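You operate a simulated robot arm through the tools that you are given. There is no shell and no other tool.

You run a simulated robot arm. Do the job below in one go: nothing can be reset, and whatever is moved stays where it is left.

JOB
Share out the foam spacers on the spare bench top. At the end: the medium gauge stands where the teal offcut (marked "MATT") stood; the teal offcut is on the clip carton (marked "CLIPS"); the 30 mm foam spacer from the spare bench top is on the cream board (marked "No. 8"); the 10 mm foam spacer from the spare bench top is on the orange board (marked "No. 9"); whatever was shut is shut again. Leave all else as you found it, and nothing knocked over.
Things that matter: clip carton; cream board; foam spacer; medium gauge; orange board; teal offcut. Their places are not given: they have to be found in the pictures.

It is judged by the outcome, as a careful person would: the job done as asked, and still so three seconds after it is handed in. It fails if anything else is knocked over, pushed out of place, dropped, spilled or broken.

ROBOT AND FRAMES
A 6-joint arm with a two-finger parallel gripper, fixed in place. Base frame: the origin is at the foot of the arm, x ahead of it, y to its left, z up; the work surface is at about z = 0.86. Units: m, degrees, N and s.
With the tool pointing down near the work surface it reaches from about 0.26 to 0.68 m from the base axis. Its first joint turns from -66.0 to 66.0 degrees. Payload 2.9 kg.
Tool frame: the origin (TCP) lies between the finger pads and is the grasp point; the fingertips stand 0.03 m ahead of it; z points along the fingers, y is the line along which they close. The gripper opens to 0.11 m. The fingers are 0.02 m wide and 0.01 m thick; the gripper's body (0.048 by 0.112 m) begins 0.055 m behind the TCP.
Orientation is that of the tool frame in the base frame, as a unit quaternion [x, y, z, w]. With the fingers straight down and closing along the base's y, the tool's x points along the base's -x, its y along +y and its z along -z.

CONTROLS
- The arm moves only by the tool drive_tool. Its arguments are lists of equal length, an entry for each row: "delta_pos": the shift along the base's x, y, z in m, a list of three; "rot": the turn, a rotation vector about the base's x, y, z in degrees, a list of three; "grip": the opening, from 0 (shut) to 1 (fully open). In form: {"delta_pos": [[x, y, z], ...], "rot": [[rx, ry, rz], ...], "grip": [grip, ...]}. A call has 1 to 20 rows; each row is the pose to reach, as a shift and turn from the pose commanded when the call began. Each row takes 0.2 s and may step no farther than 0.05 m and 8.6 degrees from the row before; otherwise, or with a gripper value out of range, the whole call is refused. A pose out of reach is approached as far as the arm can. The call stops where the force on the tool passes 40 N (or 10 N more than at its start, if that is more) or the arm is blocked; 0.2 s more then pass. Each finger travels about 0.108 m/s and halts on what it meets, pressing with about 23 N; the grip force reading is that of the motor and also rises with nothing between the fingers. The clock runs only during rows and for 0.2 s after the last one: add rows that repeat a pose to give the fingers time. It gives the time, the measured TCP pose, the force on the tool (base axes), the opening and the grip force at its end, in the units of the frame above (readings bear some noise), with the torque about the TCP (base axes, N m) and any sound that the robot's microphone picked up.
- Cameras (640 x 400 px; columns grow to the right, rows downward): "scene" is fixed at [0.095, 0.454, 1.3838]; the picture's right is [-0.52, -0.86, 0.00], its down [-0.50, 0.30, -0.81] and it looks along [0.70, -0.42, -0.58] (base axes); focal length 363 px, centre (320, 200). "wrist" rides on the gripper at [0.072, 0.017, -0.103] in the tool frame; the picture's right is [-0.23, 0.97, 0.00], its down [-0.76, -0.18, -0.62] and it looks along [-0.61, -0.14, 0.78] (tool axes); focal length 222 px, centre (320, 200).
- grab_frame(camera): a new picture of that camera. The clock stands still meanwhile.
- measure_at(camera, pixels): for up to 12 pixels [column, row] of the newest picture of that camera ("zoom" is the newest enlarged one), the place [x, y, z] in the base frame of the surface seen there, good to about 0.002 m. The clock stands still meanwhile.
- close_up(camera, box): a new picture of the part [left, top, right, bottom] of that camera's present view, enlarged. The clock stands still meanwhile.
- finish_job(): hands the job in; it is judged then, once.

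Unless the task says otherwise, let go and move clear before handing in.

The tools are called after ">>>" by a JSON object that holds its "name" and its "arguments". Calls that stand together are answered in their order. drive_tool: Moves the arm, as the interface text tells. Its arguments: {"type":"object","properties":{"delta_pos":{"type":"array","items":{"type":"array","items":{"type":"number"}}},"rot":{"type":"array","items":{"type":"array","items":{"type":"number"}}},"grip":{"type":"array","items":{"type":"number"}}},"required":["delta_pos","rot","grip"]} The other tools are called the same way: grab_frame (camera) takes a picture; measure_at (camera, pixels) gives the place of the surface under pixels of a picture; close_up (camera, box) takes an enlarged picture of a part of a camera's view; finish_job () hands the job in.

At the start:

```text
time_s: 0.0
tcp_pos: [0.4096, 0.1775, 1.1464]
tcp_rot: [0.0, 1.0, 0.0, 0.0]
wrist_force: [0.6, -0.1, 0.0]
torque: [0.03, -0.02, -0.01]
gripper_width: 0.1098
gripper_force: 0.1
```

scene: 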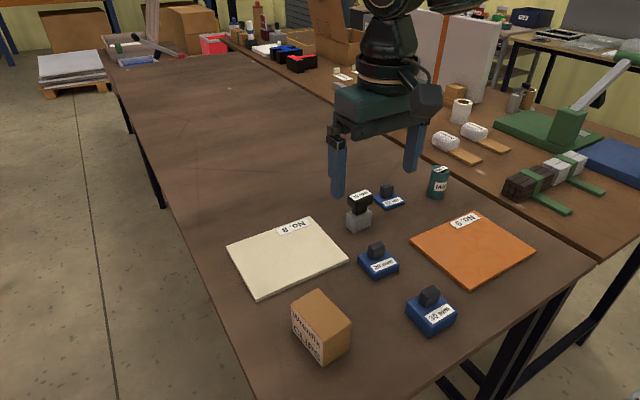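
wrist: 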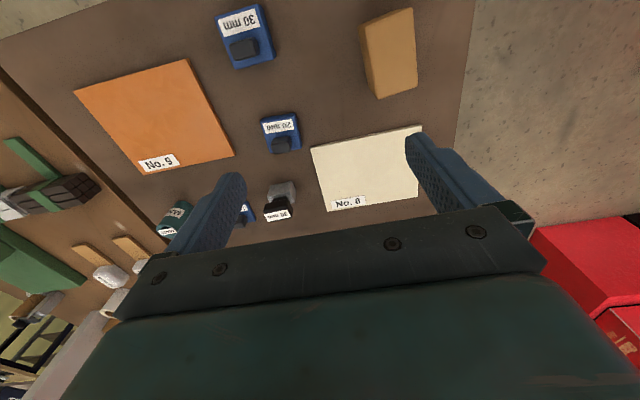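

The pictures show blue labelled blocks near (430,312), (379,262) and (388,198), a grey/black stack near (358,210), a teal can-like piece near (438,182), two boards and a carton. I'll zoom in to read the labels.

>>> {"name": "close_up", "arguments": {"camera": "scene", "box": [320, 150, 480, 250]}}

>>> {"name": "close_up", "arguments": {"camera": "scene", "box": [280, 240, 472, 360]}}

>>> {"name": "close_up", "arguments": {"camera": "scene", "box": [420, 80, 640, 218]}}

>>> {"name": "close_up", "arguments": {"camera": "wrist", "box": [140, 0, 460, 200]}}

>>> {"name": "close_up", "arguments": {"camera": "wrist", "box": [140, 150, 340, 275]}}

```text
4.00 times, centred on (400, 200) of scene
```

zoom: 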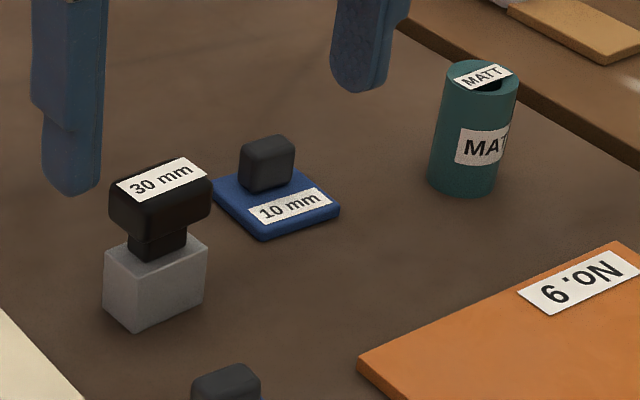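

```text
3.33 times, centred on (376, 300) of scene
```

zoom: 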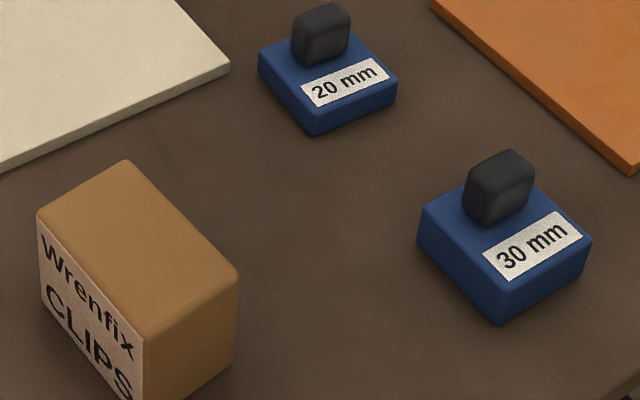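

```text
2.90 times, centred on (530, 149) of scene
```

zoom: 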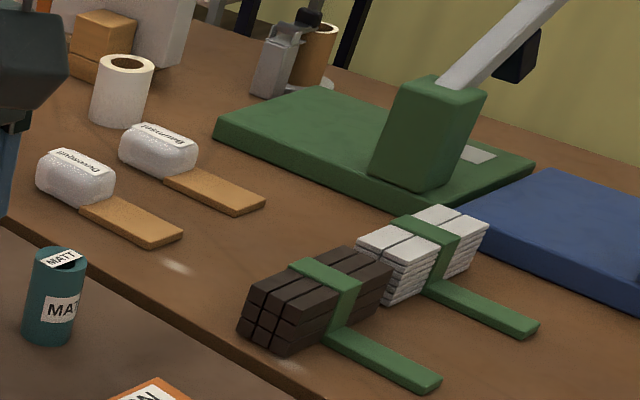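

```text
2.00 times, centred on (300, 100) of wrist
```

zoom: 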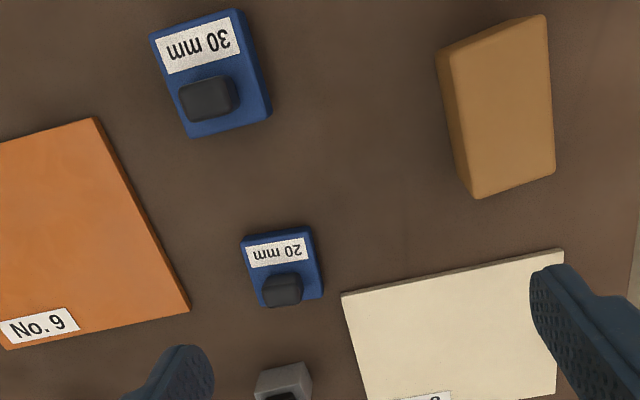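

```text
3.20 times, centred on (240, 212) of wrist
```

zoom: 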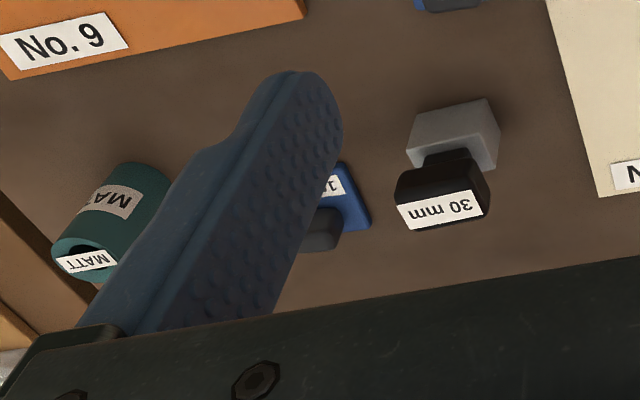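

The labels read 10/20/30 mm on blue blocks with dark knobs, plus a grey block with a black "30 mm" head. I need places and sizes, and a closer look at the rest of the surroundings to tell gauges from foam spacers.

>>> {"name": "measure_at", "arguments": {"camera": "scene", "pixels": [[430, 318], [432, 293], [382, 265], [377, 248], [390, 203], [387, 188], [360, 196], [358, 222], [440, 170], [439, 190], [322, 312], [287, 258]]}}

>>> {"name": "measure_at", "arguments": {"camera": "scene", "pixels": [[473, 250], [446, 142], [475, 130], [490, 160], [460, 112], [530, 185], [564, 165], [540, 130], [610, 160], [580, 270], [180, 200], [400, 180]]}}

>>> {"name": "close_up", "arguments": {"camera": "scene", "box": [100, 0, 356, 160]}}

>>> {"name": "close_up", "arguments": {"camera": "scene", "box": [420, 100, 516, 160]}}

>>> {"name": "close_up", "arguments": {"camera": "wrist", "box": [0, 130, 200, 380]}}

```text
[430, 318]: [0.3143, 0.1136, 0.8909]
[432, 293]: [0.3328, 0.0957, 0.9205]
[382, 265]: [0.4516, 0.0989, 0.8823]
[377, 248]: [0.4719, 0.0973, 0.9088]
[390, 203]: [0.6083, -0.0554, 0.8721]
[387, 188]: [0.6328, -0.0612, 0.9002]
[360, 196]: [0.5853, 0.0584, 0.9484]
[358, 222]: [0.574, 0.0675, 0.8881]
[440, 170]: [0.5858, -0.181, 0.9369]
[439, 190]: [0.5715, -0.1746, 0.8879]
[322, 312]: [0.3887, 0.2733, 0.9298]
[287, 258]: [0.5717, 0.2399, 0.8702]
```

```text
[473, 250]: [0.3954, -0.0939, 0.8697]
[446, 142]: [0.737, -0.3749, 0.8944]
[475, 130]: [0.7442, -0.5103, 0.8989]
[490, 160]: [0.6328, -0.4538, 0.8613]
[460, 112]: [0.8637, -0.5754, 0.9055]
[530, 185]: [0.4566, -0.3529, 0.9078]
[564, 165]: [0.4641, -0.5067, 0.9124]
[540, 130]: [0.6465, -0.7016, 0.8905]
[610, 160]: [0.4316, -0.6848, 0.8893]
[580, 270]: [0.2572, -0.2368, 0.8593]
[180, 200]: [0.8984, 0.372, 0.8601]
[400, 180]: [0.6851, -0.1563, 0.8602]
```

```text
2.50 times, centred on (228, 80) of scene
```

zoom: 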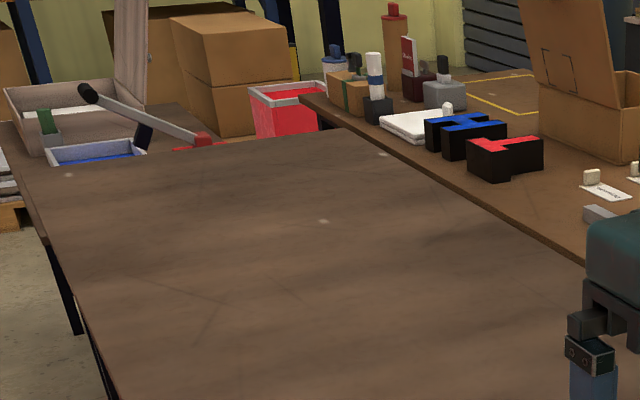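

```text
6.67 times, centred on (468, 130) of scene
```

zoom: 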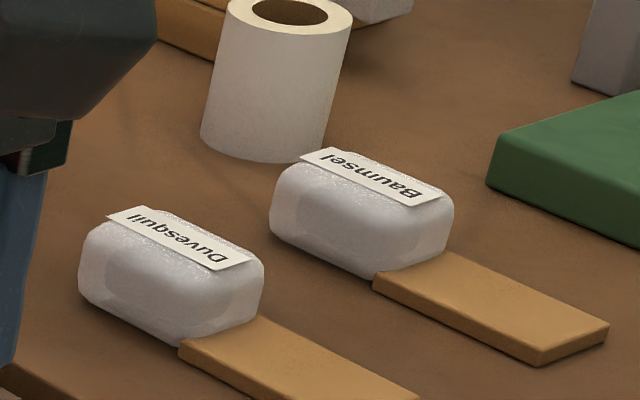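

```text
1.60 times, centred on (100, 255) of wrist
```

zoom: 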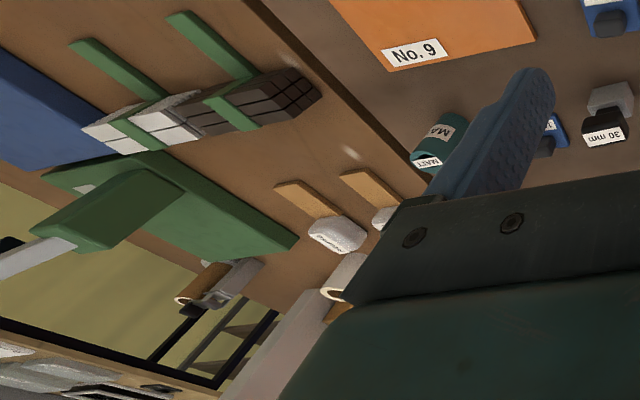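

The blue blocks' tops are at about 12, 22 and 31 mm above the bench, matching 10/20/30 mm spacers. The grey/black item may be the gauge, so I'll look at the background for similar gauges and at areas hidden by the arm.

>>> {"name": "close_up", "arguments": {"camera": "scene", "box": [220, 0, 380, 100]}}

>>> {"name": "close_up", "arguments": {"camera": "scene", "box": [480, 0, 640, 120]}}

>>> {"name": "close_up", "arguments": {"camera": "scene", "box": [300, 40, 460, 140]}}

>>> {"name": "close_up", "arguments": {"camera": "scene", "box": [335, 180, 383, 240]}}

>>> {"name": "close_up", "arguments": {"camera": "scene", "box": [400, 280, 464, 340]}}

>>> {"name": "close_up", "arguments": {"camera": "scene", "box": [0, 0, 220, 140]}}

```text
4.00 times, centred on (300, 50) of scene
```

zoom: 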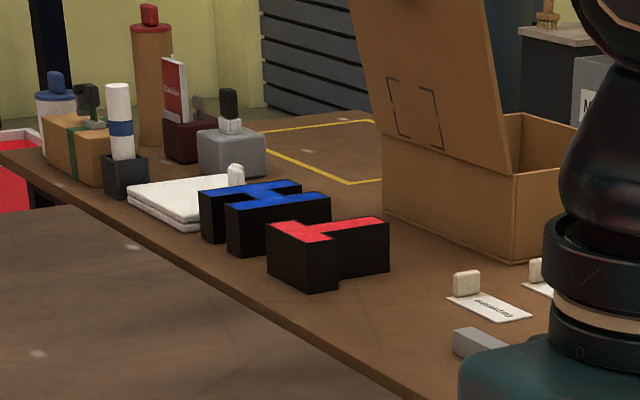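

```text
3.33 times, centred on (560, 60) of scene
```

zoom: 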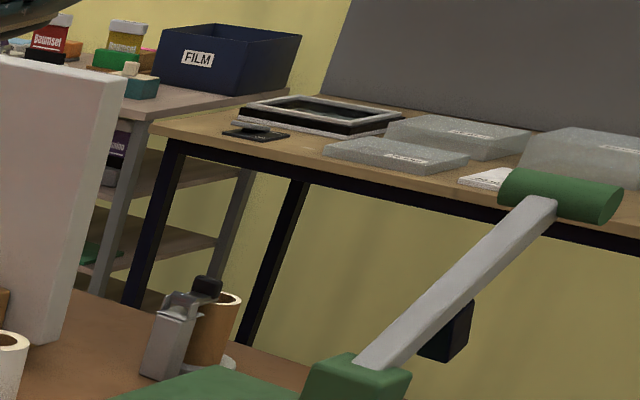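

```text
4.00 times, centred on (380, 90) of scene
```

zoom: 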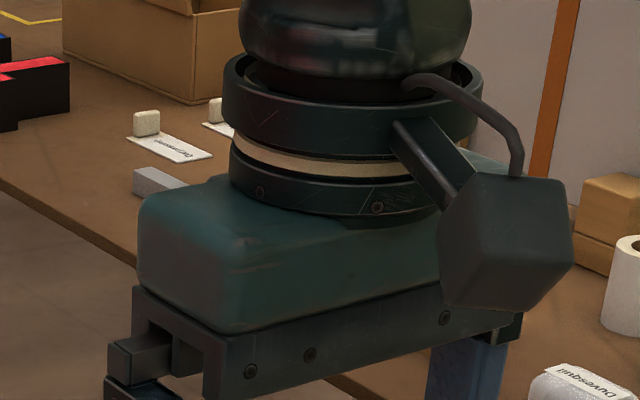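

```text
6.67 times, centred on (359, 210) of scene
```

zoom: 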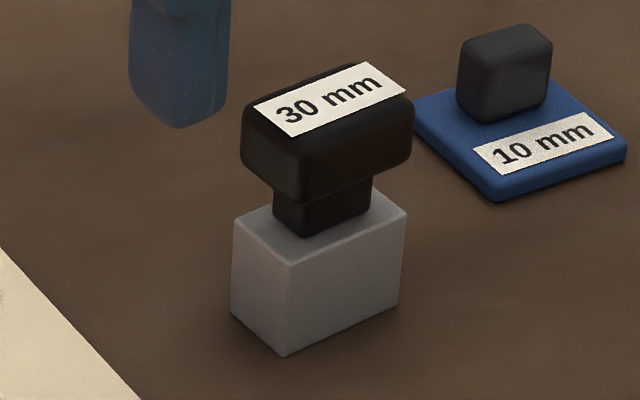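

```text
6.67 times, centred on (432, 310) of scene
```

zoom: 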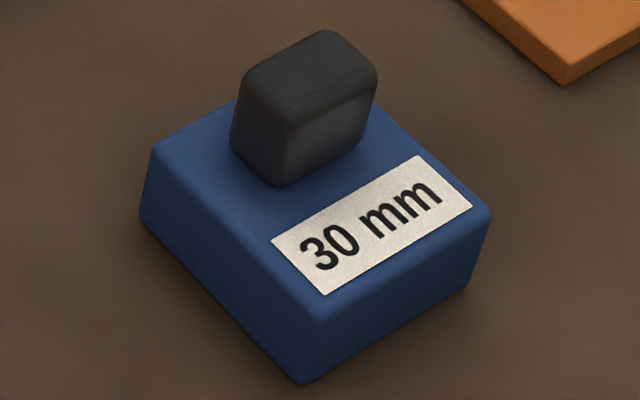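

```text
2.86 times, centred on (110, 70) of scene
```

zoom: 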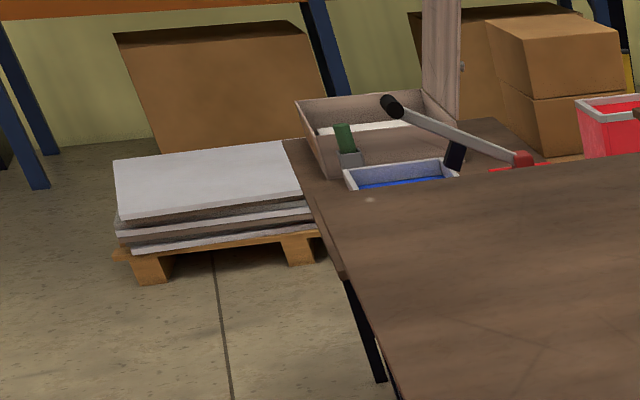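

The blue pieces look like foam spacers (10/20/30 mm thick), and the grey block with the black handle is then the gauge. Now I'll measure the exact geometry, starting with the teal offcut at (439,182).

>>> {"name": "close_up", "arguments": {"camera": "scene", "box": [414, 160, 462, 205]}}

```text
8.89 times, centred on (438, 182) of scene
```

zoom: 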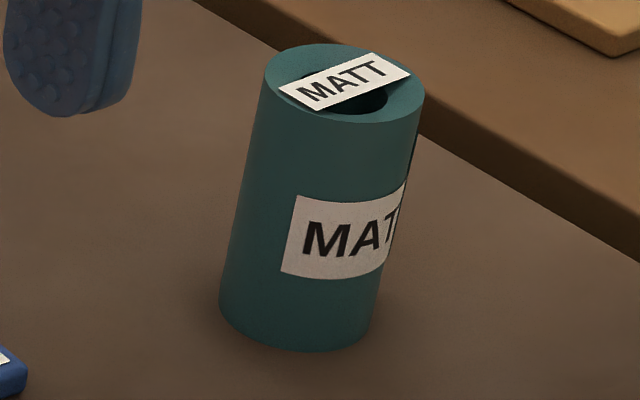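

>>> {"name": "measure_at", "arguments": {"camera": "zoom", "pixels": [[275, 80], [300, 108], [340, 118], [390, 115], [418, 95], [345, 48], [300, 56], [390, 62], [260, 340], [225, 300], [370, 335], [310, 365]]}}

>>> {"name": "close_up", "arguments": {"camera": "scene", "box": [335, 180, 383, 240]}}

```text
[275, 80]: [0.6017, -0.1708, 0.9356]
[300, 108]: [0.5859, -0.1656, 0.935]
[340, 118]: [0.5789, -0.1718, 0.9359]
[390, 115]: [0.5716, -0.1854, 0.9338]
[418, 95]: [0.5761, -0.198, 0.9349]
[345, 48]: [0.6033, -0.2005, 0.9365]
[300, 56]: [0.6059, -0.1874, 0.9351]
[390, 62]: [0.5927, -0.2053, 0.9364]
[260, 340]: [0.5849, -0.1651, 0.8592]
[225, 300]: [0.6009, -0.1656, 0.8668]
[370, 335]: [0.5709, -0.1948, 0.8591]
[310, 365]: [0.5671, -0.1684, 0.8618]
```

```text
6.67 times, centred on (359, 210) of scene
```

zoom: 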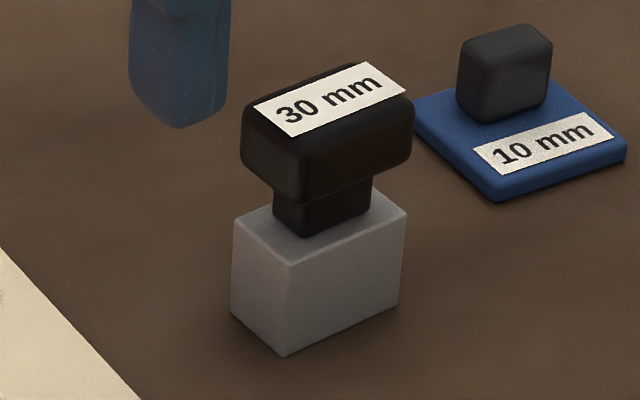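

The teal offcut's top circle fits centre about (0.589, -0.186), radius 0.02, top z 0.935. Now the gauge's points in the current zoom.

>>> {"name": "measure_at", "arguments": {"camera": "zoom", "pixels": [[262, 100], [300, 135], [405, 90], [355, 68], [290, 172], [245, 225], [288, 262], [402, 212], [280, 350], [398, 300], [335, 205], [240, 310]]}}

>>> {"name": "close_up", "arguments": {"camera": "scene", "box": [370, 178, 410, 214]}}

```text
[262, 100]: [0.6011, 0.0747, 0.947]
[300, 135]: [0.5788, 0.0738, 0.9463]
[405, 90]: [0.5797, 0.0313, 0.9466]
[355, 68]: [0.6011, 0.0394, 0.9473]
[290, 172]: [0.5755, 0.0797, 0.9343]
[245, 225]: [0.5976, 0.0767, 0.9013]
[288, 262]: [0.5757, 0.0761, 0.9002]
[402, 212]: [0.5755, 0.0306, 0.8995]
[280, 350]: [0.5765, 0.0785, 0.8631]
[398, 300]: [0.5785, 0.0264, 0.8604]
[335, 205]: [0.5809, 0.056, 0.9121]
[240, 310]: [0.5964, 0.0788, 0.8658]
```

```text
11.11 times, centred on (390, 196) of scene
```

zoom: 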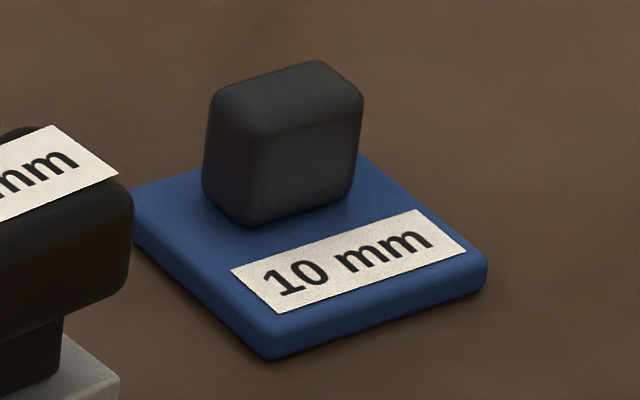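

The gauge is axis-aligned: base y about 0.03 to 0.077, front face at x 0.5755, head top at z 0.947. Now the 10 mm spacer.

>>> {"name": "measure_at", "arguments": {"camera": "zoom", "pixels": [[222, 100], [255, 130], [355, 95], [310, 65], [250, 215], [350, 190], [140, 195], [268, 340], [480, 262], [365, 162], [208, 180], [300, 180]]}}

>>> {"name": "close_up", "arguments": {"camera": "scene", "box": [400, 280, 464, 340]}}

```text
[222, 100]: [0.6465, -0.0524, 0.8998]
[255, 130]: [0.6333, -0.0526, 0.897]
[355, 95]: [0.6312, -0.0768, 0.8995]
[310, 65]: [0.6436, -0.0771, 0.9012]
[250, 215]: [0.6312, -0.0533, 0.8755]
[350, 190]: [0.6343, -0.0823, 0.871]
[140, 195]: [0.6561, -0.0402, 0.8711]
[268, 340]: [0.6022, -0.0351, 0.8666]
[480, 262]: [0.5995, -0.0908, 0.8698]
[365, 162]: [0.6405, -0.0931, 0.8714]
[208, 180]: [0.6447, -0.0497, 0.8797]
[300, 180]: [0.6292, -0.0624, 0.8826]
```

```text
6.67 times, centred on (432, 310) of scene
```

zoom: 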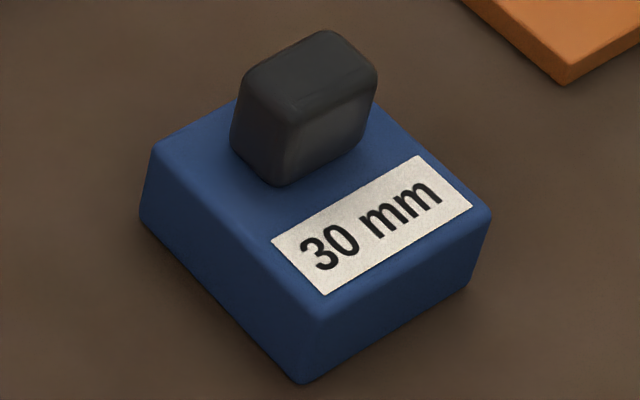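

The 10 mm spacer's knob is at about (0.639, -0.066), z 0.871–0.901. Next, the 30 mm spacer and the 20 mm one.

>>> {"name": "measure_at", "arguments": {"camera": "zoom", "pixels": [[255, 80], [290, 110], [368, 75], [325, 35], [275, 175], [365, 130], [158, 150], [310, 305], [485, 215], [240, 130], [300, 375], [320, 140]]}}

>>> {"name": "measure_at", "arguments": {"camera": "scene", "pixels": [[228, 251], [265, 290], [345, 258], [310, 221], [413, 247], [472, 282], [532, 250], [475, 213], [294, 307], [328, 340], [349, 325], [316, 292]]}}

>>> {"name": "close_up", "arguments": {"camera": "scene", "box": [280, 280, 360, 370]}}

```text
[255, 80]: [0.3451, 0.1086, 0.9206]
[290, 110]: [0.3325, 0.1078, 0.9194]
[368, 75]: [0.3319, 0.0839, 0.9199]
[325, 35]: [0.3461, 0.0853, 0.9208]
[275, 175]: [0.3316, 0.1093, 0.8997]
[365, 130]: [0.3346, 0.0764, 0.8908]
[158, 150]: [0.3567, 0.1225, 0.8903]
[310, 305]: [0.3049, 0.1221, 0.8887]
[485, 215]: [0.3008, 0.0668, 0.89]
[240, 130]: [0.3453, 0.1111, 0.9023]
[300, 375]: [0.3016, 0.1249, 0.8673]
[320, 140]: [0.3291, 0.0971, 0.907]
```

```text
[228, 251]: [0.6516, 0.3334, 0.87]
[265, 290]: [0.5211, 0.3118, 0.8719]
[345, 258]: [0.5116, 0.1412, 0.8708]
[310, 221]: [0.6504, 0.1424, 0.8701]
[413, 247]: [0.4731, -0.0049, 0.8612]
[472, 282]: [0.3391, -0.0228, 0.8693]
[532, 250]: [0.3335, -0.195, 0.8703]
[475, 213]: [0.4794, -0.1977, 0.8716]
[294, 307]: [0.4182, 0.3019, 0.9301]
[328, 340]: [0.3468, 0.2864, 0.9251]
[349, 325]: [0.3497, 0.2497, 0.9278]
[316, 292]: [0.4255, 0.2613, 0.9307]
```

```text
4.44 times, centred on (320, 325) of scene
```

zoom: 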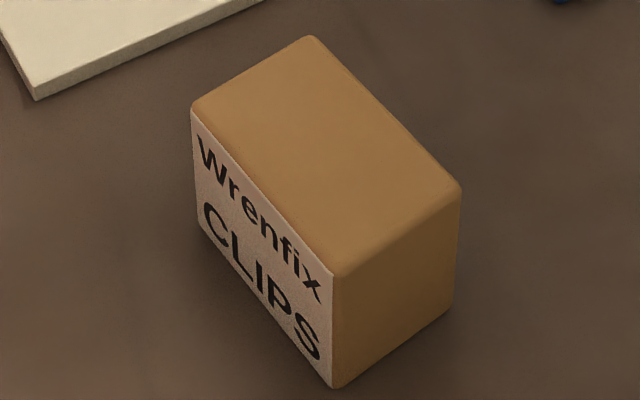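

The orange board spans x 0.335–0.479, y -0.2 to -0.01; the cream board x 0.515–0.651, y 0.14–0.33; tops at z 0.870. I'll refine the carton top in this zoom.

>>> {"name": "measure_at", "arguments": {"camera": "zoom", "pixels": [[200, 110], [260, 180], [330, 265], [400, 228], [450, 190], [385, 115], [315, 42], [250, 75], [320, 150], [340, 380], [450, 300], [200, 220]]}}

>>> {"name": "measure_at", "arguments": {"camera": "wrist", "pixels": [[366, 30], [376, 93], [412, 12], [415, 85], [392, 50]]}}

```text
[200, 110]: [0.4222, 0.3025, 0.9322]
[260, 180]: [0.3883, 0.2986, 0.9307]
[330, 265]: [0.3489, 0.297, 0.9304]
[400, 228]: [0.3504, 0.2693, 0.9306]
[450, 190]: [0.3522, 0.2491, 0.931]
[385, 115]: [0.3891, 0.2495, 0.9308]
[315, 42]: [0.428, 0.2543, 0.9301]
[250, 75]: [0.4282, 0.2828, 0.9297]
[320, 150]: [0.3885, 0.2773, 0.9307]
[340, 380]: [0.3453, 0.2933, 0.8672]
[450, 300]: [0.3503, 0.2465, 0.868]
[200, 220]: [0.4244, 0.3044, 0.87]
```

```text
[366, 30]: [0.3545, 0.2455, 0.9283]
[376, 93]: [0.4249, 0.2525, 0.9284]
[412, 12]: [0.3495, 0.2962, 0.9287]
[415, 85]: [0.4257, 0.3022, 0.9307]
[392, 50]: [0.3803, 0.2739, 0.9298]
```

Carton top centre is about (0.388, 0.275), z 0.931, about 80 by 52 mm — enough for the 40 mm teal tube. I'll move above the teal offcut with the gripper partly open, then check.

>>> {"name": "drive_tool", "arguments": {"delta_pos": [[0.018, -0.0364, 0], [0.036, -0.0727, 0], [0.054, -0.109, 0], [0.072, -0.1454, 0], [0.09, -0.1818, -0.01], [0.108, -0.218, -0.03], [0.126, -0.2545, -0.05], [0.144, -0.291, -0.07], [0.162, -0.327, -0.09], [0.1794, -0.3635, -0.11], [0.1794, -0.3635, -0.13], [0.1794, -0.3635, -0.14], [0.1794, -0.3635, -0.14]], "rot": [[0, 0, 0], [0, 0, 0], [0, 0, 0], [0, 0, 0], [0, 0, 0], [0, 0, 0], [0, 0, 0], [0, 0, 0], [0, 0, 0], [0, 0, 0], [0, 0, 0], [0, 0, 0], [0, 0, 0]], "grip": [0.65, 0.65, 0.65, 0.65, 0.65, 0.65, 0.65, 0.65, 0.65, 0.65, 0.65, 0.65, 0.65]}}

>>> {"name": "grab_frame", "arguments": {"camera": "wrist"}}

>>> {"name": "grab_frame", "arguments": {"camera": "scene"}}

```text
time_s: 2.8
tcp_pos: [0.5891, -0.1836, 1.0032]
tcp_rot: [0.0, 1.0, 0.0, 0.0]
wrist_force: [-0.2, 0.3, -0.1]
torque: [0.01, -0.04, 0.01]
gripper_width: 0.0716
gripper_force: 0.0
```

```text
taken
```

wrist: 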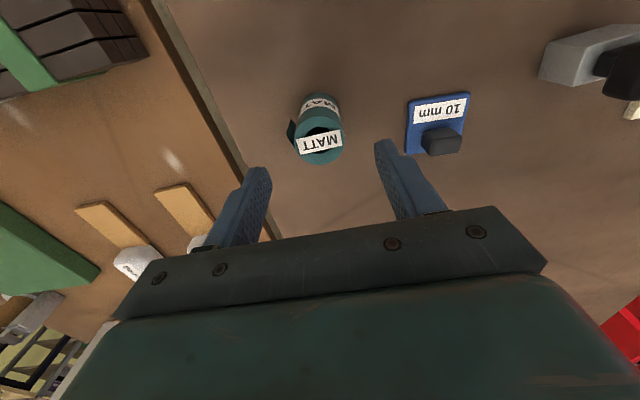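

```text
taken
```

scene: 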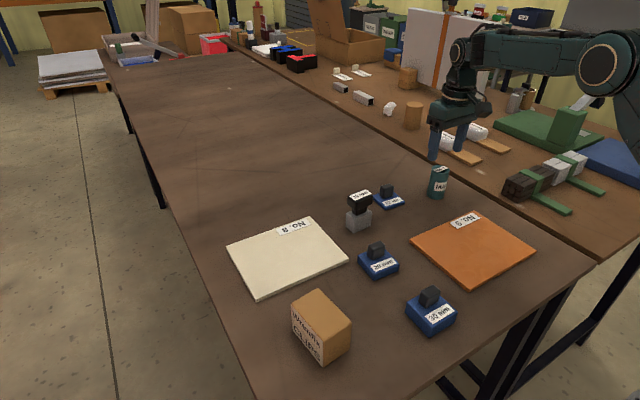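

The wrist picture shows something on the teal offcut's left side at (291,130); I'll zoom in before gripping.

>>> {"name": "close_up", "arguments": {"camera": "wrist", "box": [270, 80, 366, 176]}}

>>> {"name": "close_up", "arguments": {"camera": "scene", "box": [414, 140, 474, 205]}}

>>> {"name": "close_up", "arguments": {"camera": "scene", "box": [300, 60, 430, 130]}}

```text
4.17 times, centred on (318, 128) of wrist
```

zoom: 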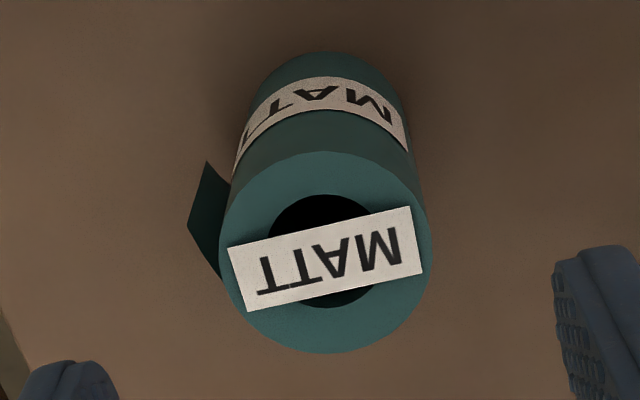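

```text
6.15 times, centred on (444, 172) of scene
```

zoom: 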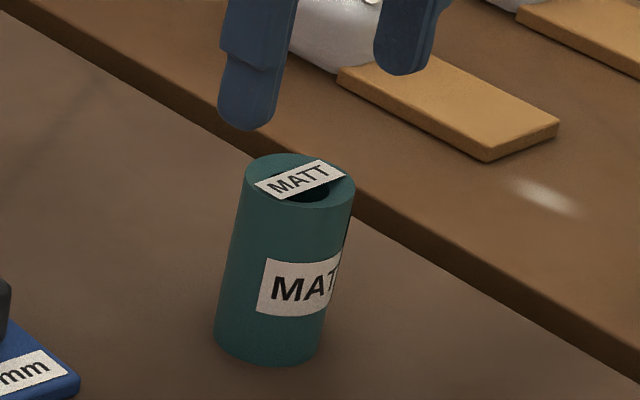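

```text
4.92 times, centred on (365, 95) of scene
```

zoom: 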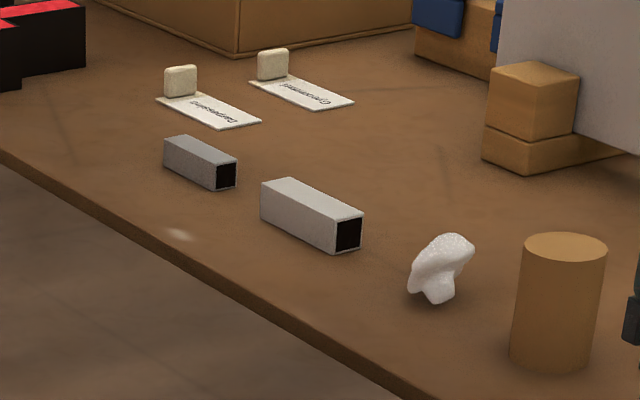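

The teal offcut is a roll with a loose tail on its -y side (zoom around (205,220)); closing along y would press on it. I'll measure the tail before choosing a grip direction.

>>> {"name": "close_up", "arguments": {"camera": "wrist", "box": [270, 80, 366, 176]}}

>>> {"name": "measure_at", "arguments": {"camera": "zoom", "pixels": [[208, 170], [192, 225], [215, 260], [215, 200], [240, 300], [330, 350], [425, 260], [320, 158], [230, 215], [205, 220]]}}

```text
4.17 times, centred on (318, 128) of wrist
```

zoom: 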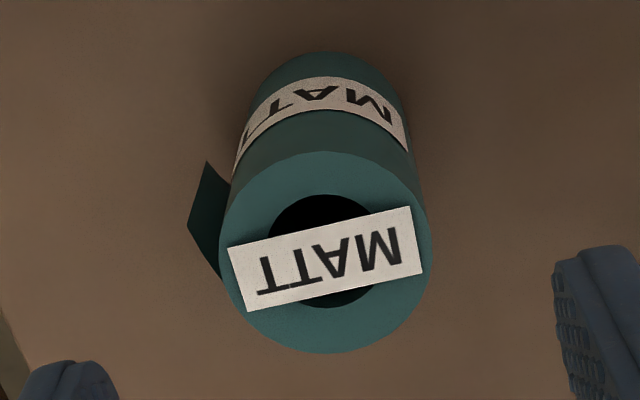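

```text
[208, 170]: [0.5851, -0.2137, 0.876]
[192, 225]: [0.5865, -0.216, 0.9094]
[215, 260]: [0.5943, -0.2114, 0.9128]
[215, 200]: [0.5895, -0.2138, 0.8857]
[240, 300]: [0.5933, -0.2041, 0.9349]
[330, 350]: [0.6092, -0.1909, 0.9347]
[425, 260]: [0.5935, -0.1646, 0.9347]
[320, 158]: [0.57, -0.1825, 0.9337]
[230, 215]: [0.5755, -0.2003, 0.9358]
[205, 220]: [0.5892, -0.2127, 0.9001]
```

The tail spans roughly (0.60,-0.205) to (0.585,-0.216), so I'll turn the gripper 90° about z so that the fingers close along x, clear of it.

>>> {"name": "drive_tool", "arguments": {"delta_pos": [[0, 0, 0], [0, 0, 0], [0, 0, 0], [0, 0, 0], [0, 0, 0], [0, 0, 0], [0, 0, 0], [0, 0, 0], [0, 0, 0], [0, 0, 0], [0, 0, 0], [0, 0, 0], [0, 0, 0]], "rot": [[0, 0, 8], [0, 0, 16], [0, 0, 24], [0, 0, 32], [0, 0, 40], [0, 0, 48], [0, 0, 56], [0, 0, 64], [0, 0, 72], [0, 0, 80], [0, 0, 88], [0, 0, 90], [0, 0, 90]], "grip": [0.65, 0.65, 0.65, 0.65, 0.65, 0.65, 0.65, 0.65, 0.65, 0.65, 0.65, 0.65, 0.65]}}

>>> {"name": "grab_frame", "arguments": {"camera": "wrist"}}

>>> {"name": "grab_frame", "arguments": {"camera": "scene"}}

```text
time_s: 5.6
tcp_pos: [0.587, -0.1844, 1.0062]
tcp_rot: [0.707, -0.707, 0.0, 0.0]
wrist_force: [-0.3, -0.6, -0.3]
torque: [0.02, -0.01, 0.01]
gripper_width: 0.0716
gripper_force: 0.1
```

```text
taken
```

wrist: 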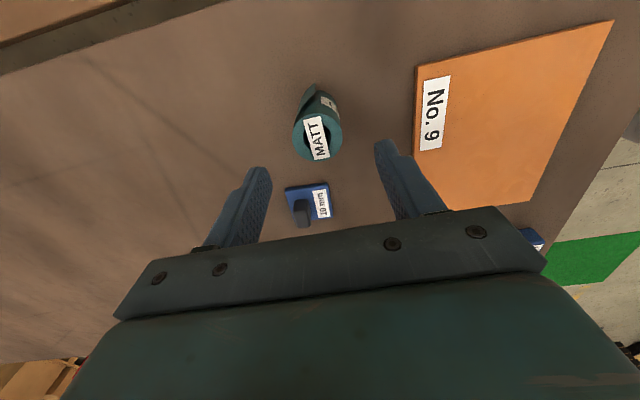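

```text
taken
```

scene: 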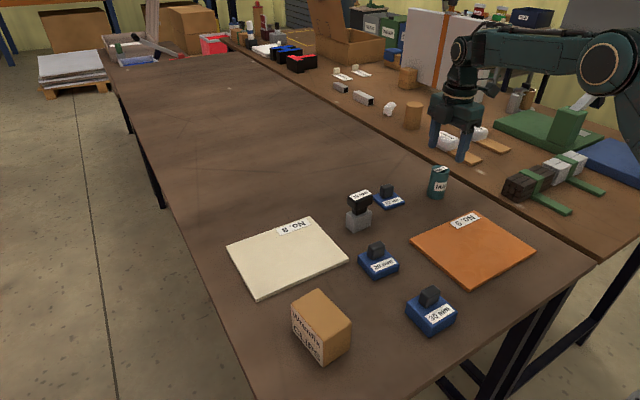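

The gripper turned cleanly, and the tail is now at the top of the roll at (312,90), away from both fingers. I'll measure the roll's rim and then descend.

>>> {"name": "close_up", "arguments": {"camera": "wrist", "box": [270, 76, 366, 172]}}

```text
4.17 times, centred on (318, 124) of wrist
```

zoom: 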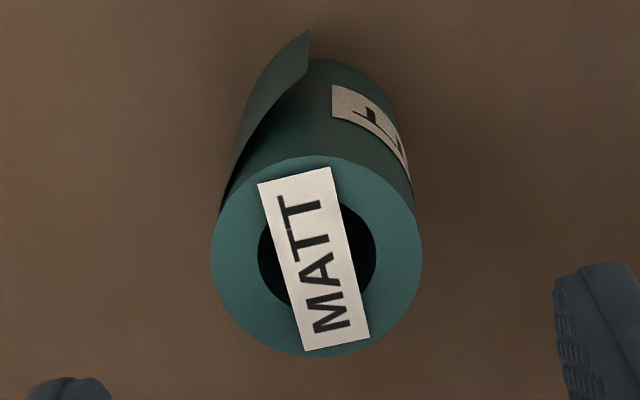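

>>> {"name": "measure_at", "arguments": {"camera": "zoom", "pixels": [[305, 40], [290, 60], [265, 85], [245, 120], [235, 150], [228, 180], [222, 205], [216, 250], [418, 250], [320, 352], [318, 162], [300, 85]]}}

```text
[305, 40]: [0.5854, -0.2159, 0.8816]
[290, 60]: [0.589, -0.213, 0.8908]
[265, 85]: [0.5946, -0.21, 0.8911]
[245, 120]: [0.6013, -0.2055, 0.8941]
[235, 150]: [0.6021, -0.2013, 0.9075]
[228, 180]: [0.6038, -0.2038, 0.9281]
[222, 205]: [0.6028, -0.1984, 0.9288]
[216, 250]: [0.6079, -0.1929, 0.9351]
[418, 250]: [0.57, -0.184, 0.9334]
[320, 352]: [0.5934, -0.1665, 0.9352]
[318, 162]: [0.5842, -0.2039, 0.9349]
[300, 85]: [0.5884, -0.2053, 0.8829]
```

Roll centre confirmed at (0.589,-0.185); the tail's root is at about -45°, so fingers at ±x with a 4 mm shift to +y stay clear. Descending and closing.

>>> {"name": "drive_tool", "arguments": {"delta_pos": [[0, 0.005, -0.03], [0, 0.005, -0.06], [0, 0.005, -0.08], [0, 0.005, -0.095], [0, 0.005, -0.101], [0, 0.005, -0.101], [0, 0.005, -0.101], [0, 0.005, -0.101], [0, 0.005, -0.101]], "rot": [[0, 0, 0], [0, 0, 0], [0, 0, 0], [0, 0, 0], [0, 0, 0], [0, 0, 0], [0, 0, 0], [0, 0, 0], [0, 0, 0]], "grip": [0.65, 0.65, 0.65, 0.65, 0.65, 0.55, 0.45, 0.38, 0.32]}}

>>> {"name": "grab_frame", "arguments": {"camera": "wrist"}}

>>> {"name": "close_up", "arguments": {"camera": "scene", "box": [400, 130, 480, 210]}}

```text
time_s: 7.6
tcp_pos: [0.5891, -0.1789, 0.9064]
tcp_rot: [-0.707, 0.707, 0.0, 0.0]
wrist_force: [-0.4, 0.2, -0.2]
torque: [0.0, 0.03, 0.01]
gripper_width: 0.0395
gripper_force: 23.3
```

```text
taken
```

wrist: 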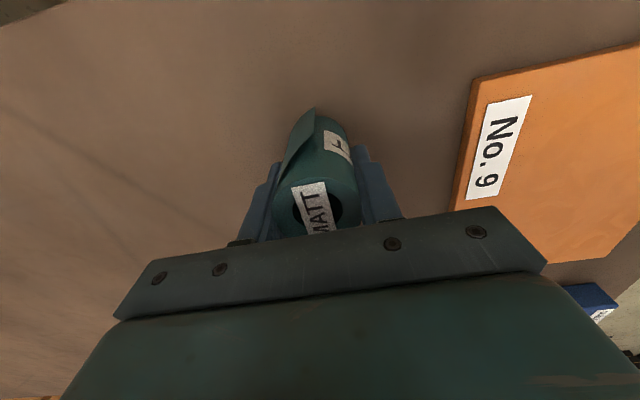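

```text
5.00 times, centred on (440, 170) of scene
```

zoom: 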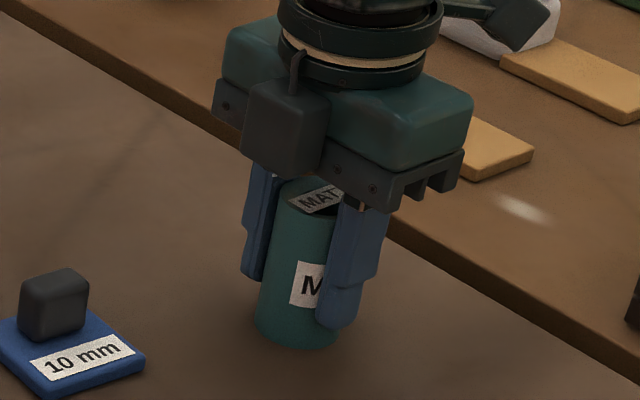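

The roll is held (opening 39.5 mm, 23 N), tail untouched. I'll lift straight up and carry it over the carton at (0.388, 0.275), well above it.

>>> {"name": "drive_tool", "arguments": {"delta_pos": [[0, 0, 0.02], [0, 0, 0.06], [0, 0, 0.1], [0, 0, 0.14], [-0.0168, 0.0383, 0.15], [-0.0335, 0.0767, 0.15], [-0.0503, 0.115, 0.15], [-0.067, 0.1533, 0.15], [-0.0838, 0.1917, 0.15], [-0.1005, 0.23, 0.15], [-0.1173, 0.2683, 0.15], [-0.134, 0.3067, 0.15], [-0.1508, 0.345, 0.15], [-0.1675, 0.3833, 0.15], [-0.1843, 0.4217, 0.15], [-0.201, 0.46, 0.15], [-0.201, 0.46, 0.15], [-0.201, 0.46, 0.15]], "rot": [[0, 0, 0], [0, 0, 0], [0, 0, 0], [0, 0, 0], [0, 0, 0], [0, 0, 0], [0, 0, 0], [0, 0, 0], [0, 0, 0], [0, 0, 0], [0, 0, 0], [0, 0, 0], [0, 0, 0], [0, 0, 0], [0, 0, 0], [0, 0, 0], [0, 0, 0], [0, 0, 0]], "grip": [0.3, 0.3, 0.3, 0.3, 0.3, 0.3, 0.3, 0.3, 0.3, 0.3, 0.3, 0.3, 0.3, 0.3, 0.3, 0.3, 0.3, 0.3]}}

>>> {"name": "grab_frame", "arguments": {"camera": "wrist"}}

>>> {"name": "grab_frame", "arguments": {"camera": "scene"}}

```text
time_s: 11.4
tcp_pos: [0.3875, 0.2783, 1.0583]
tcp_rot: [-0.707, 0.707, 0.0, 0.0]
wrist_force: [-0.3, 0.9, -0.7]
torque: [-0.03, -0.02, 0.02]
gripper_width: 0.0395
gripper_force: 23.0
```

```text
taken
```

wrist: 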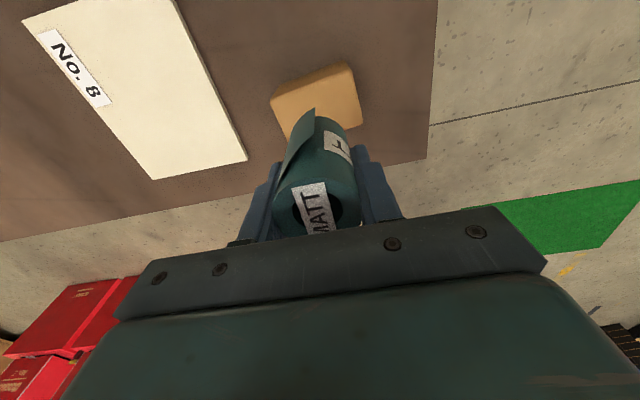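

```text
taken
```

scene: 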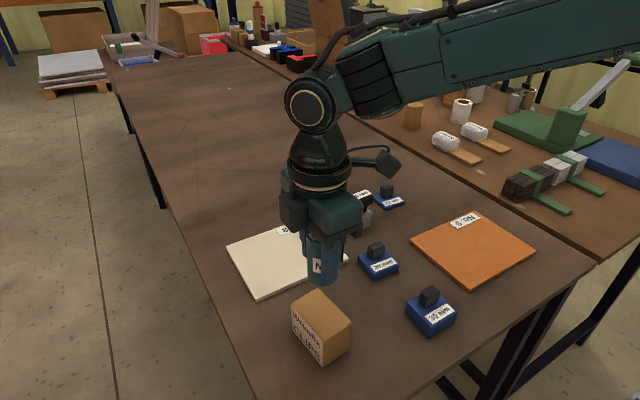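

The roll hangs straight over the carton. I'll lower to just above its top (z 0.931), then touch down gently.

>>> {"name": "drive_tool", "arguments": {"delta_pos": [[0, 0, -0.03], [0, 0, -0.05], [0, 0, -0.065], [0, 0, -0.072], [0, 0, -0.072]], "rot": [[0, 0, 0], [0, 0, 0], [0, 0, 0], [0, 0, 0], [0, 0, 0]], "grip": [0.3, 0.3, 0.3, 0.3, 0.3]}}

>>> {"name": "close_up", "arguments": {"camera": "scene", "box": [270, 220, 380, 370]}}

>>> {"name": "grab_frame", "arguments": {"camera": "wrist"}}

```text
time_s: 12.6
tcp_pos: [0.3879, 0.28, 0.9832]
tcp_rot: [-0.707, 0.707, 0.0, -0.001]
wrist_force: [0.5, 0.3, -0.9]
torque: [0.01, 0.0, 0.0]
gripper_width: 0.0395
gripper_force: 22.5
```

```text
2.67 times, centred on (325, 295) of scene
```

zoom: 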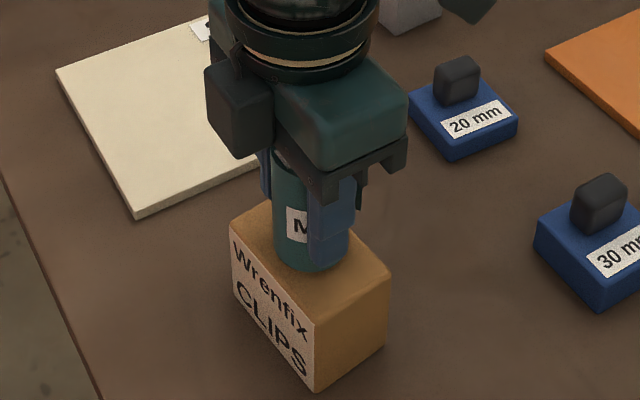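

```text
taken
```

wrist: 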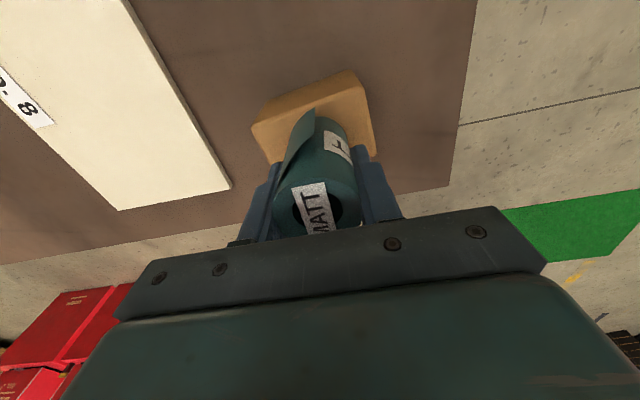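

The roll is centred over the carton top with a few mm gap. I'll go down in 2 mm steps.

>>> {"name": "drive_tool", "arguments": {"delta_pos": [[0, 0, -0.002], [0, 0, -0.004], [0, 0, -0.005], [0, 0, -0.006], [0, 0, -0.0065], [0, 0, -0.0065]], "rot": [[0, 0, 0], [0, 0, 0], [0, 0, 0], [0, 0, 0], [0, 0, 0], [0, 0, 0]], "grip": [0.3, 0.3, 0.3, 0.3, 0.3, 0.3]}}

>>> {"name": "close_up", "arguments": {"camera": "scene", "box": [290, 270, 360, 340]}}

```text
time_s: 14.0
tcp_pos: [0.3875, 0.2802, 0.9778]
tcp_rot: [-0.707, 0.707, 0.0, 0.0]
wrist_force: [-0.2, -0.1, 0.2]
torque: [-0.02, 0.01, 0.01]
gripper_width: 0.0391
gripper_force: 22.8
```

```text
5.71 times, centred on (325, 305) of scene
```

zoom: 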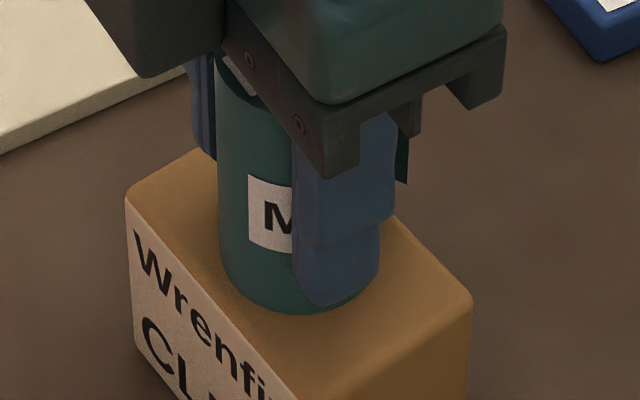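

>>> {"name": "measure_at", "arguments": {"camera": "zoom", "pixels": [[222, 255], [240, 285], [270, 302], [300, 306], [372, 275], [215, 275], [200, 290], [280, 325], [420, 280], [460, 290], [140, 200]]}}

```text
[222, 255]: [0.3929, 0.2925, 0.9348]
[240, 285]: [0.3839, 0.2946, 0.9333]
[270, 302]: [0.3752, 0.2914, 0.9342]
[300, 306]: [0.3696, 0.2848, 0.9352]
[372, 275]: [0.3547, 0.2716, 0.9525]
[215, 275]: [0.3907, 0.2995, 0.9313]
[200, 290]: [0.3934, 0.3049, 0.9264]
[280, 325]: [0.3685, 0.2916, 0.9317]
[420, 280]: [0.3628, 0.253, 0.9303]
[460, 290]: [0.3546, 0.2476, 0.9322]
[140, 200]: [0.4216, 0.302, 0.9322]
```

The roll's centre is at (0.388, 0.275) as wanted, and it hovers about 1–2 mm. A few half-millimetre steps down, until a small force shows.

>>> {"name": "drive_tool", "arguments": {"delta_pos": [[0, 0, -0.0005], [0, 0, -0.001], [0, 0, -0.0015], [0, 0, -0.0015]], "rot": [[0, 0, 0], [0, 0, 0], [0, 0, 0], [0, 0, 0]], "grip": [0.3, 0.3, 0.3, 0.3]}}

```text
time_s: 15.0
tcp_pos: [0.3874, 0.2806, 0.9765]
tcp_rot: [0.707, -0.707, 0.0, 0.0]
wrist_force: [-1.7, -0.3, 17.1]
torque: [-0.13, 0.07, 0.02]
gripper_width: 0.0396
gripper_force: 22.3
```

Contact is felt (17 N up). I'll ease back half a millimetre, open slowly, then rise clear.

>>> {"name": "drive_tool", "arguments": {"delta_pos": [[0, 0, 0.0005], [0, 0, 0.0005], [0, 0, 0.0005], [0, 0, 0.0005], [0, 0, 0.0005], [0, 0, 0.0005]], "rot": [[0, 0, 0], [0, 0, 0], [0, 0, 0], [0, 0, 0], [0, 0, 0], [0, 0, 0]], "grip": [0.3, 0.35, 0.42, 0.5, 0.6, 0.6]}}

>>> {"name": "grab_frame", "arguments": {"camera": "wrist"}}

```text
time_s: 16.4
tcp_pos: [0.388, 0.279, 0.9773]
tcp_rot: [-0.707, 0.708, 0.0, 0.0]
wrist_force: [0.2, 0.4, 0.6]
torque: [0.02, -0.01, 0.01]
gripper_width: 0.0658
gripper_force: 0.0
```

```text
taken
```

wrist: 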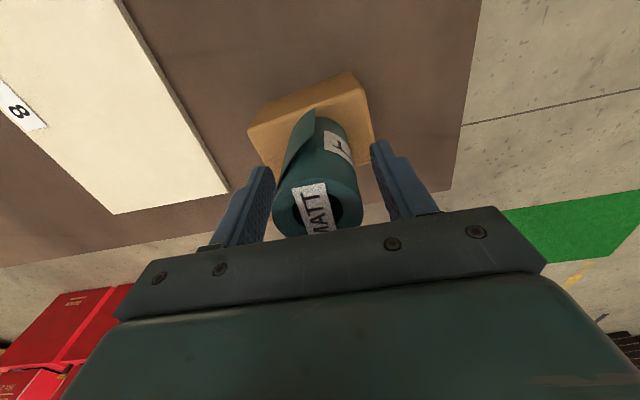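

The roll stands free on the carton. I'll rise, then travel to above the gauge at about (0.59, 0.054) while turning back to close along y.

>>> {"name": "drive_tool", "arguments": {"delta_pos": [[0, 0, 0.02], [0, 0, 0.06], [0, 0, 0.1], [0, 0, 0.12], [0.018, -0.0205, 0.12], [0.0367, -0.041, 0.12], [0.055, -0.0614, 0.12], [0.0733, -0.0818, 0.12], [0.0916, -0.1023, 0.12], [0.11, -0.1227, 0.12], [0.1283, -0.1432, 0.12], [0.1466, -0.1636, 0.12], [0.165, -0.184, 0.12], [0.1833, -0.2045, 0.12], [0.2016, -0.225, 0.12], [0.2016, -0.225, 0.1], [0.2016, -0.225, 0.08], [0.2016, -0.225, 0.08]], "rot": [[0, 0, 0], [0, 0, 0], [0, 0, 0], [0, 0, 0], [0, 0, -8], [0, 0, -16], [0, 0, -24], [0, 0, -32], [0, 0, -40], [0, 0, -48], [0, 0, -56], [0, 0, -64], [0, 0, -72], [0, 0, -80], [0, 0, -88], [0, 0, -90], [0, 0, -90], [0, 0, -90]], "grip": [0.6, 0.7, 0.7, 0.7, 0.7, 0.7, 0.7, 0.7, 0.7, 0.7, 0.7, 0.7, 0.7, 0.7, 0.7, 0.7, 0.7, 0.7]}}

>>> {"name": "grab_frame", "arguments": {"camera": "wrist"}}

>>> {"name": "grab_frame", "arguments": {"camera": "scene"}}

```text
time_s: 20.2
tcp_pos: [0.5891, 0.0536, 1.0539]
tcp_rot: [0.0, 1.0, 0.0, 0.0]
wrist_force: [0.3, 0.2, -1.3]
torque: [0.01, 0.04, 0.01]
gripper_width: 0.0774
gripper_force: 0.0
```

```text
taken
```

wrist: 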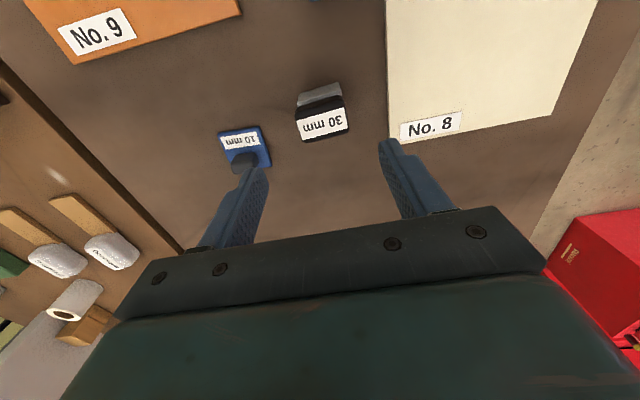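

```text
taken
```

scene: 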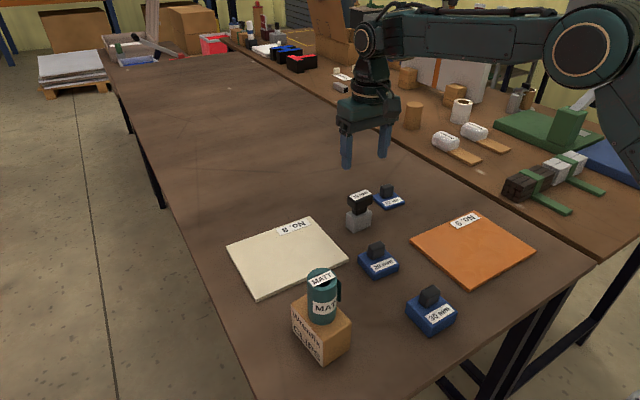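

The teal roll stands on the carton (scene (322,295)). I'll zoom on the gauge head in the wrist view and measure it.

>>> {"name": "close_up", "arguments": {"camera": "wrist", "box": [276, 64, 372, 160]}}

```text
4.17 times, centred on (324, 112) of wrist
```

zoom: 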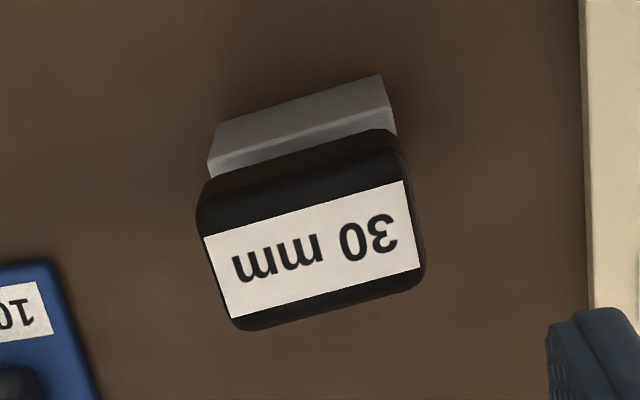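

>>> {"name": "measure_at", "arguments": {"camera": "zoom", "pixels": [[206, 238], [230, 316], [418, 266], [402, 184], [240, 328], [410, 285], [203, 190], [395, 140], [210, 165], [390, 105], [220, 130], [310, 250]]}}

```text
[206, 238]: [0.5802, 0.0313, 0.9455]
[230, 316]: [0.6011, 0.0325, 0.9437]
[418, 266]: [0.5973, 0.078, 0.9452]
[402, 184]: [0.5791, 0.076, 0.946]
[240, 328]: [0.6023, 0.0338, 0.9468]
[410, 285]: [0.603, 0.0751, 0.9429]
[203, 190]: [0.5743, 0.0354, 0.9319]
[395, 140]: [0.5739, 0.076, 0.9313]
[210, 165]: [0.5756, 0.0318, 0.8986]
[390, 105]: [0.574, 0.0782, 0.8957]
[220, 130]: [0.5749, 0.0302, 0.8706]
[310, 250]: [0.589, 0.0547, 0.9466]
```

The gauge head is centred at (0.589, 0.055), 50 mm along y, 33 mm along x. Descending to TCP z 0.92 and closing along y.

>>> {"name": "drive_tool", "arguments": {"delta_pos": [[0, 0.0008, -0.04], [0, 0.0008, -0.075], [0, 0.0008, -0.1], [0, 0.0008, -0.12], [0, 0.0008, -0.136], [0, 0.0008, -0.136], [0, 0.0008, -0.136], [0, 0.0008, -0.136], [0, 0.0008, -0.136], [0, 0.0008, -0.136]], "rot": [[0, 0, 0], [0, 0, 0], [0, 0, 0], [0, 0, 0], [0, 0, 0], [0, 0, 0], [0, 0, 0], [0, 0, 0], [0, 0, 0], [0, 0, 0]], "grip": [0.7, 0.7, 0.7, 0.7, 0.7, 0.7, 0.6, 0.5, 0.4, 0.38]}}

>>> {"name": "grab_frame", "arguments": {"camera": "wrist"}}

>>> {"name": "close_up", "arguments": {"camera": "scene", "box": [320, 150, 420, 240]}}

```text
time_s: 22.4
tcp_pos: [0.589, 0.0575, 0.9184]
tcp_rot: [0.0, 1.0, 0.0, 0.0]
wrist_force: [-0.1, -0.3, -0.8]
torque: [-0.02, 0.02, 0.01]
gripper_width: 0.0502
gripper_force: 22.9
```

```text
taken
```

wrist: 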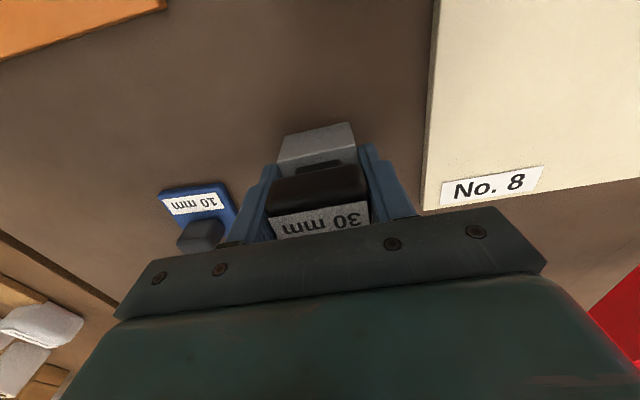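

```text
4.44 times, centred on (370, 195) of scene
```

zoom: 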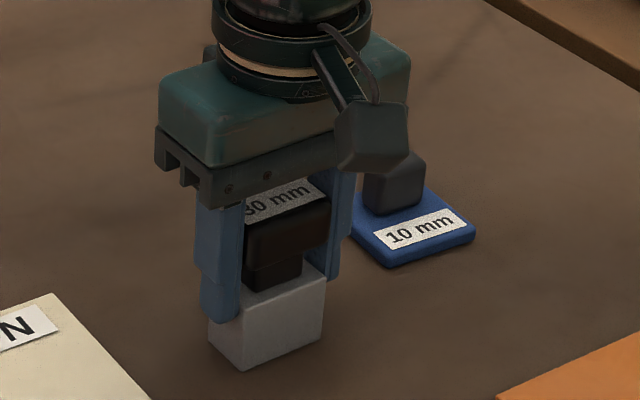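

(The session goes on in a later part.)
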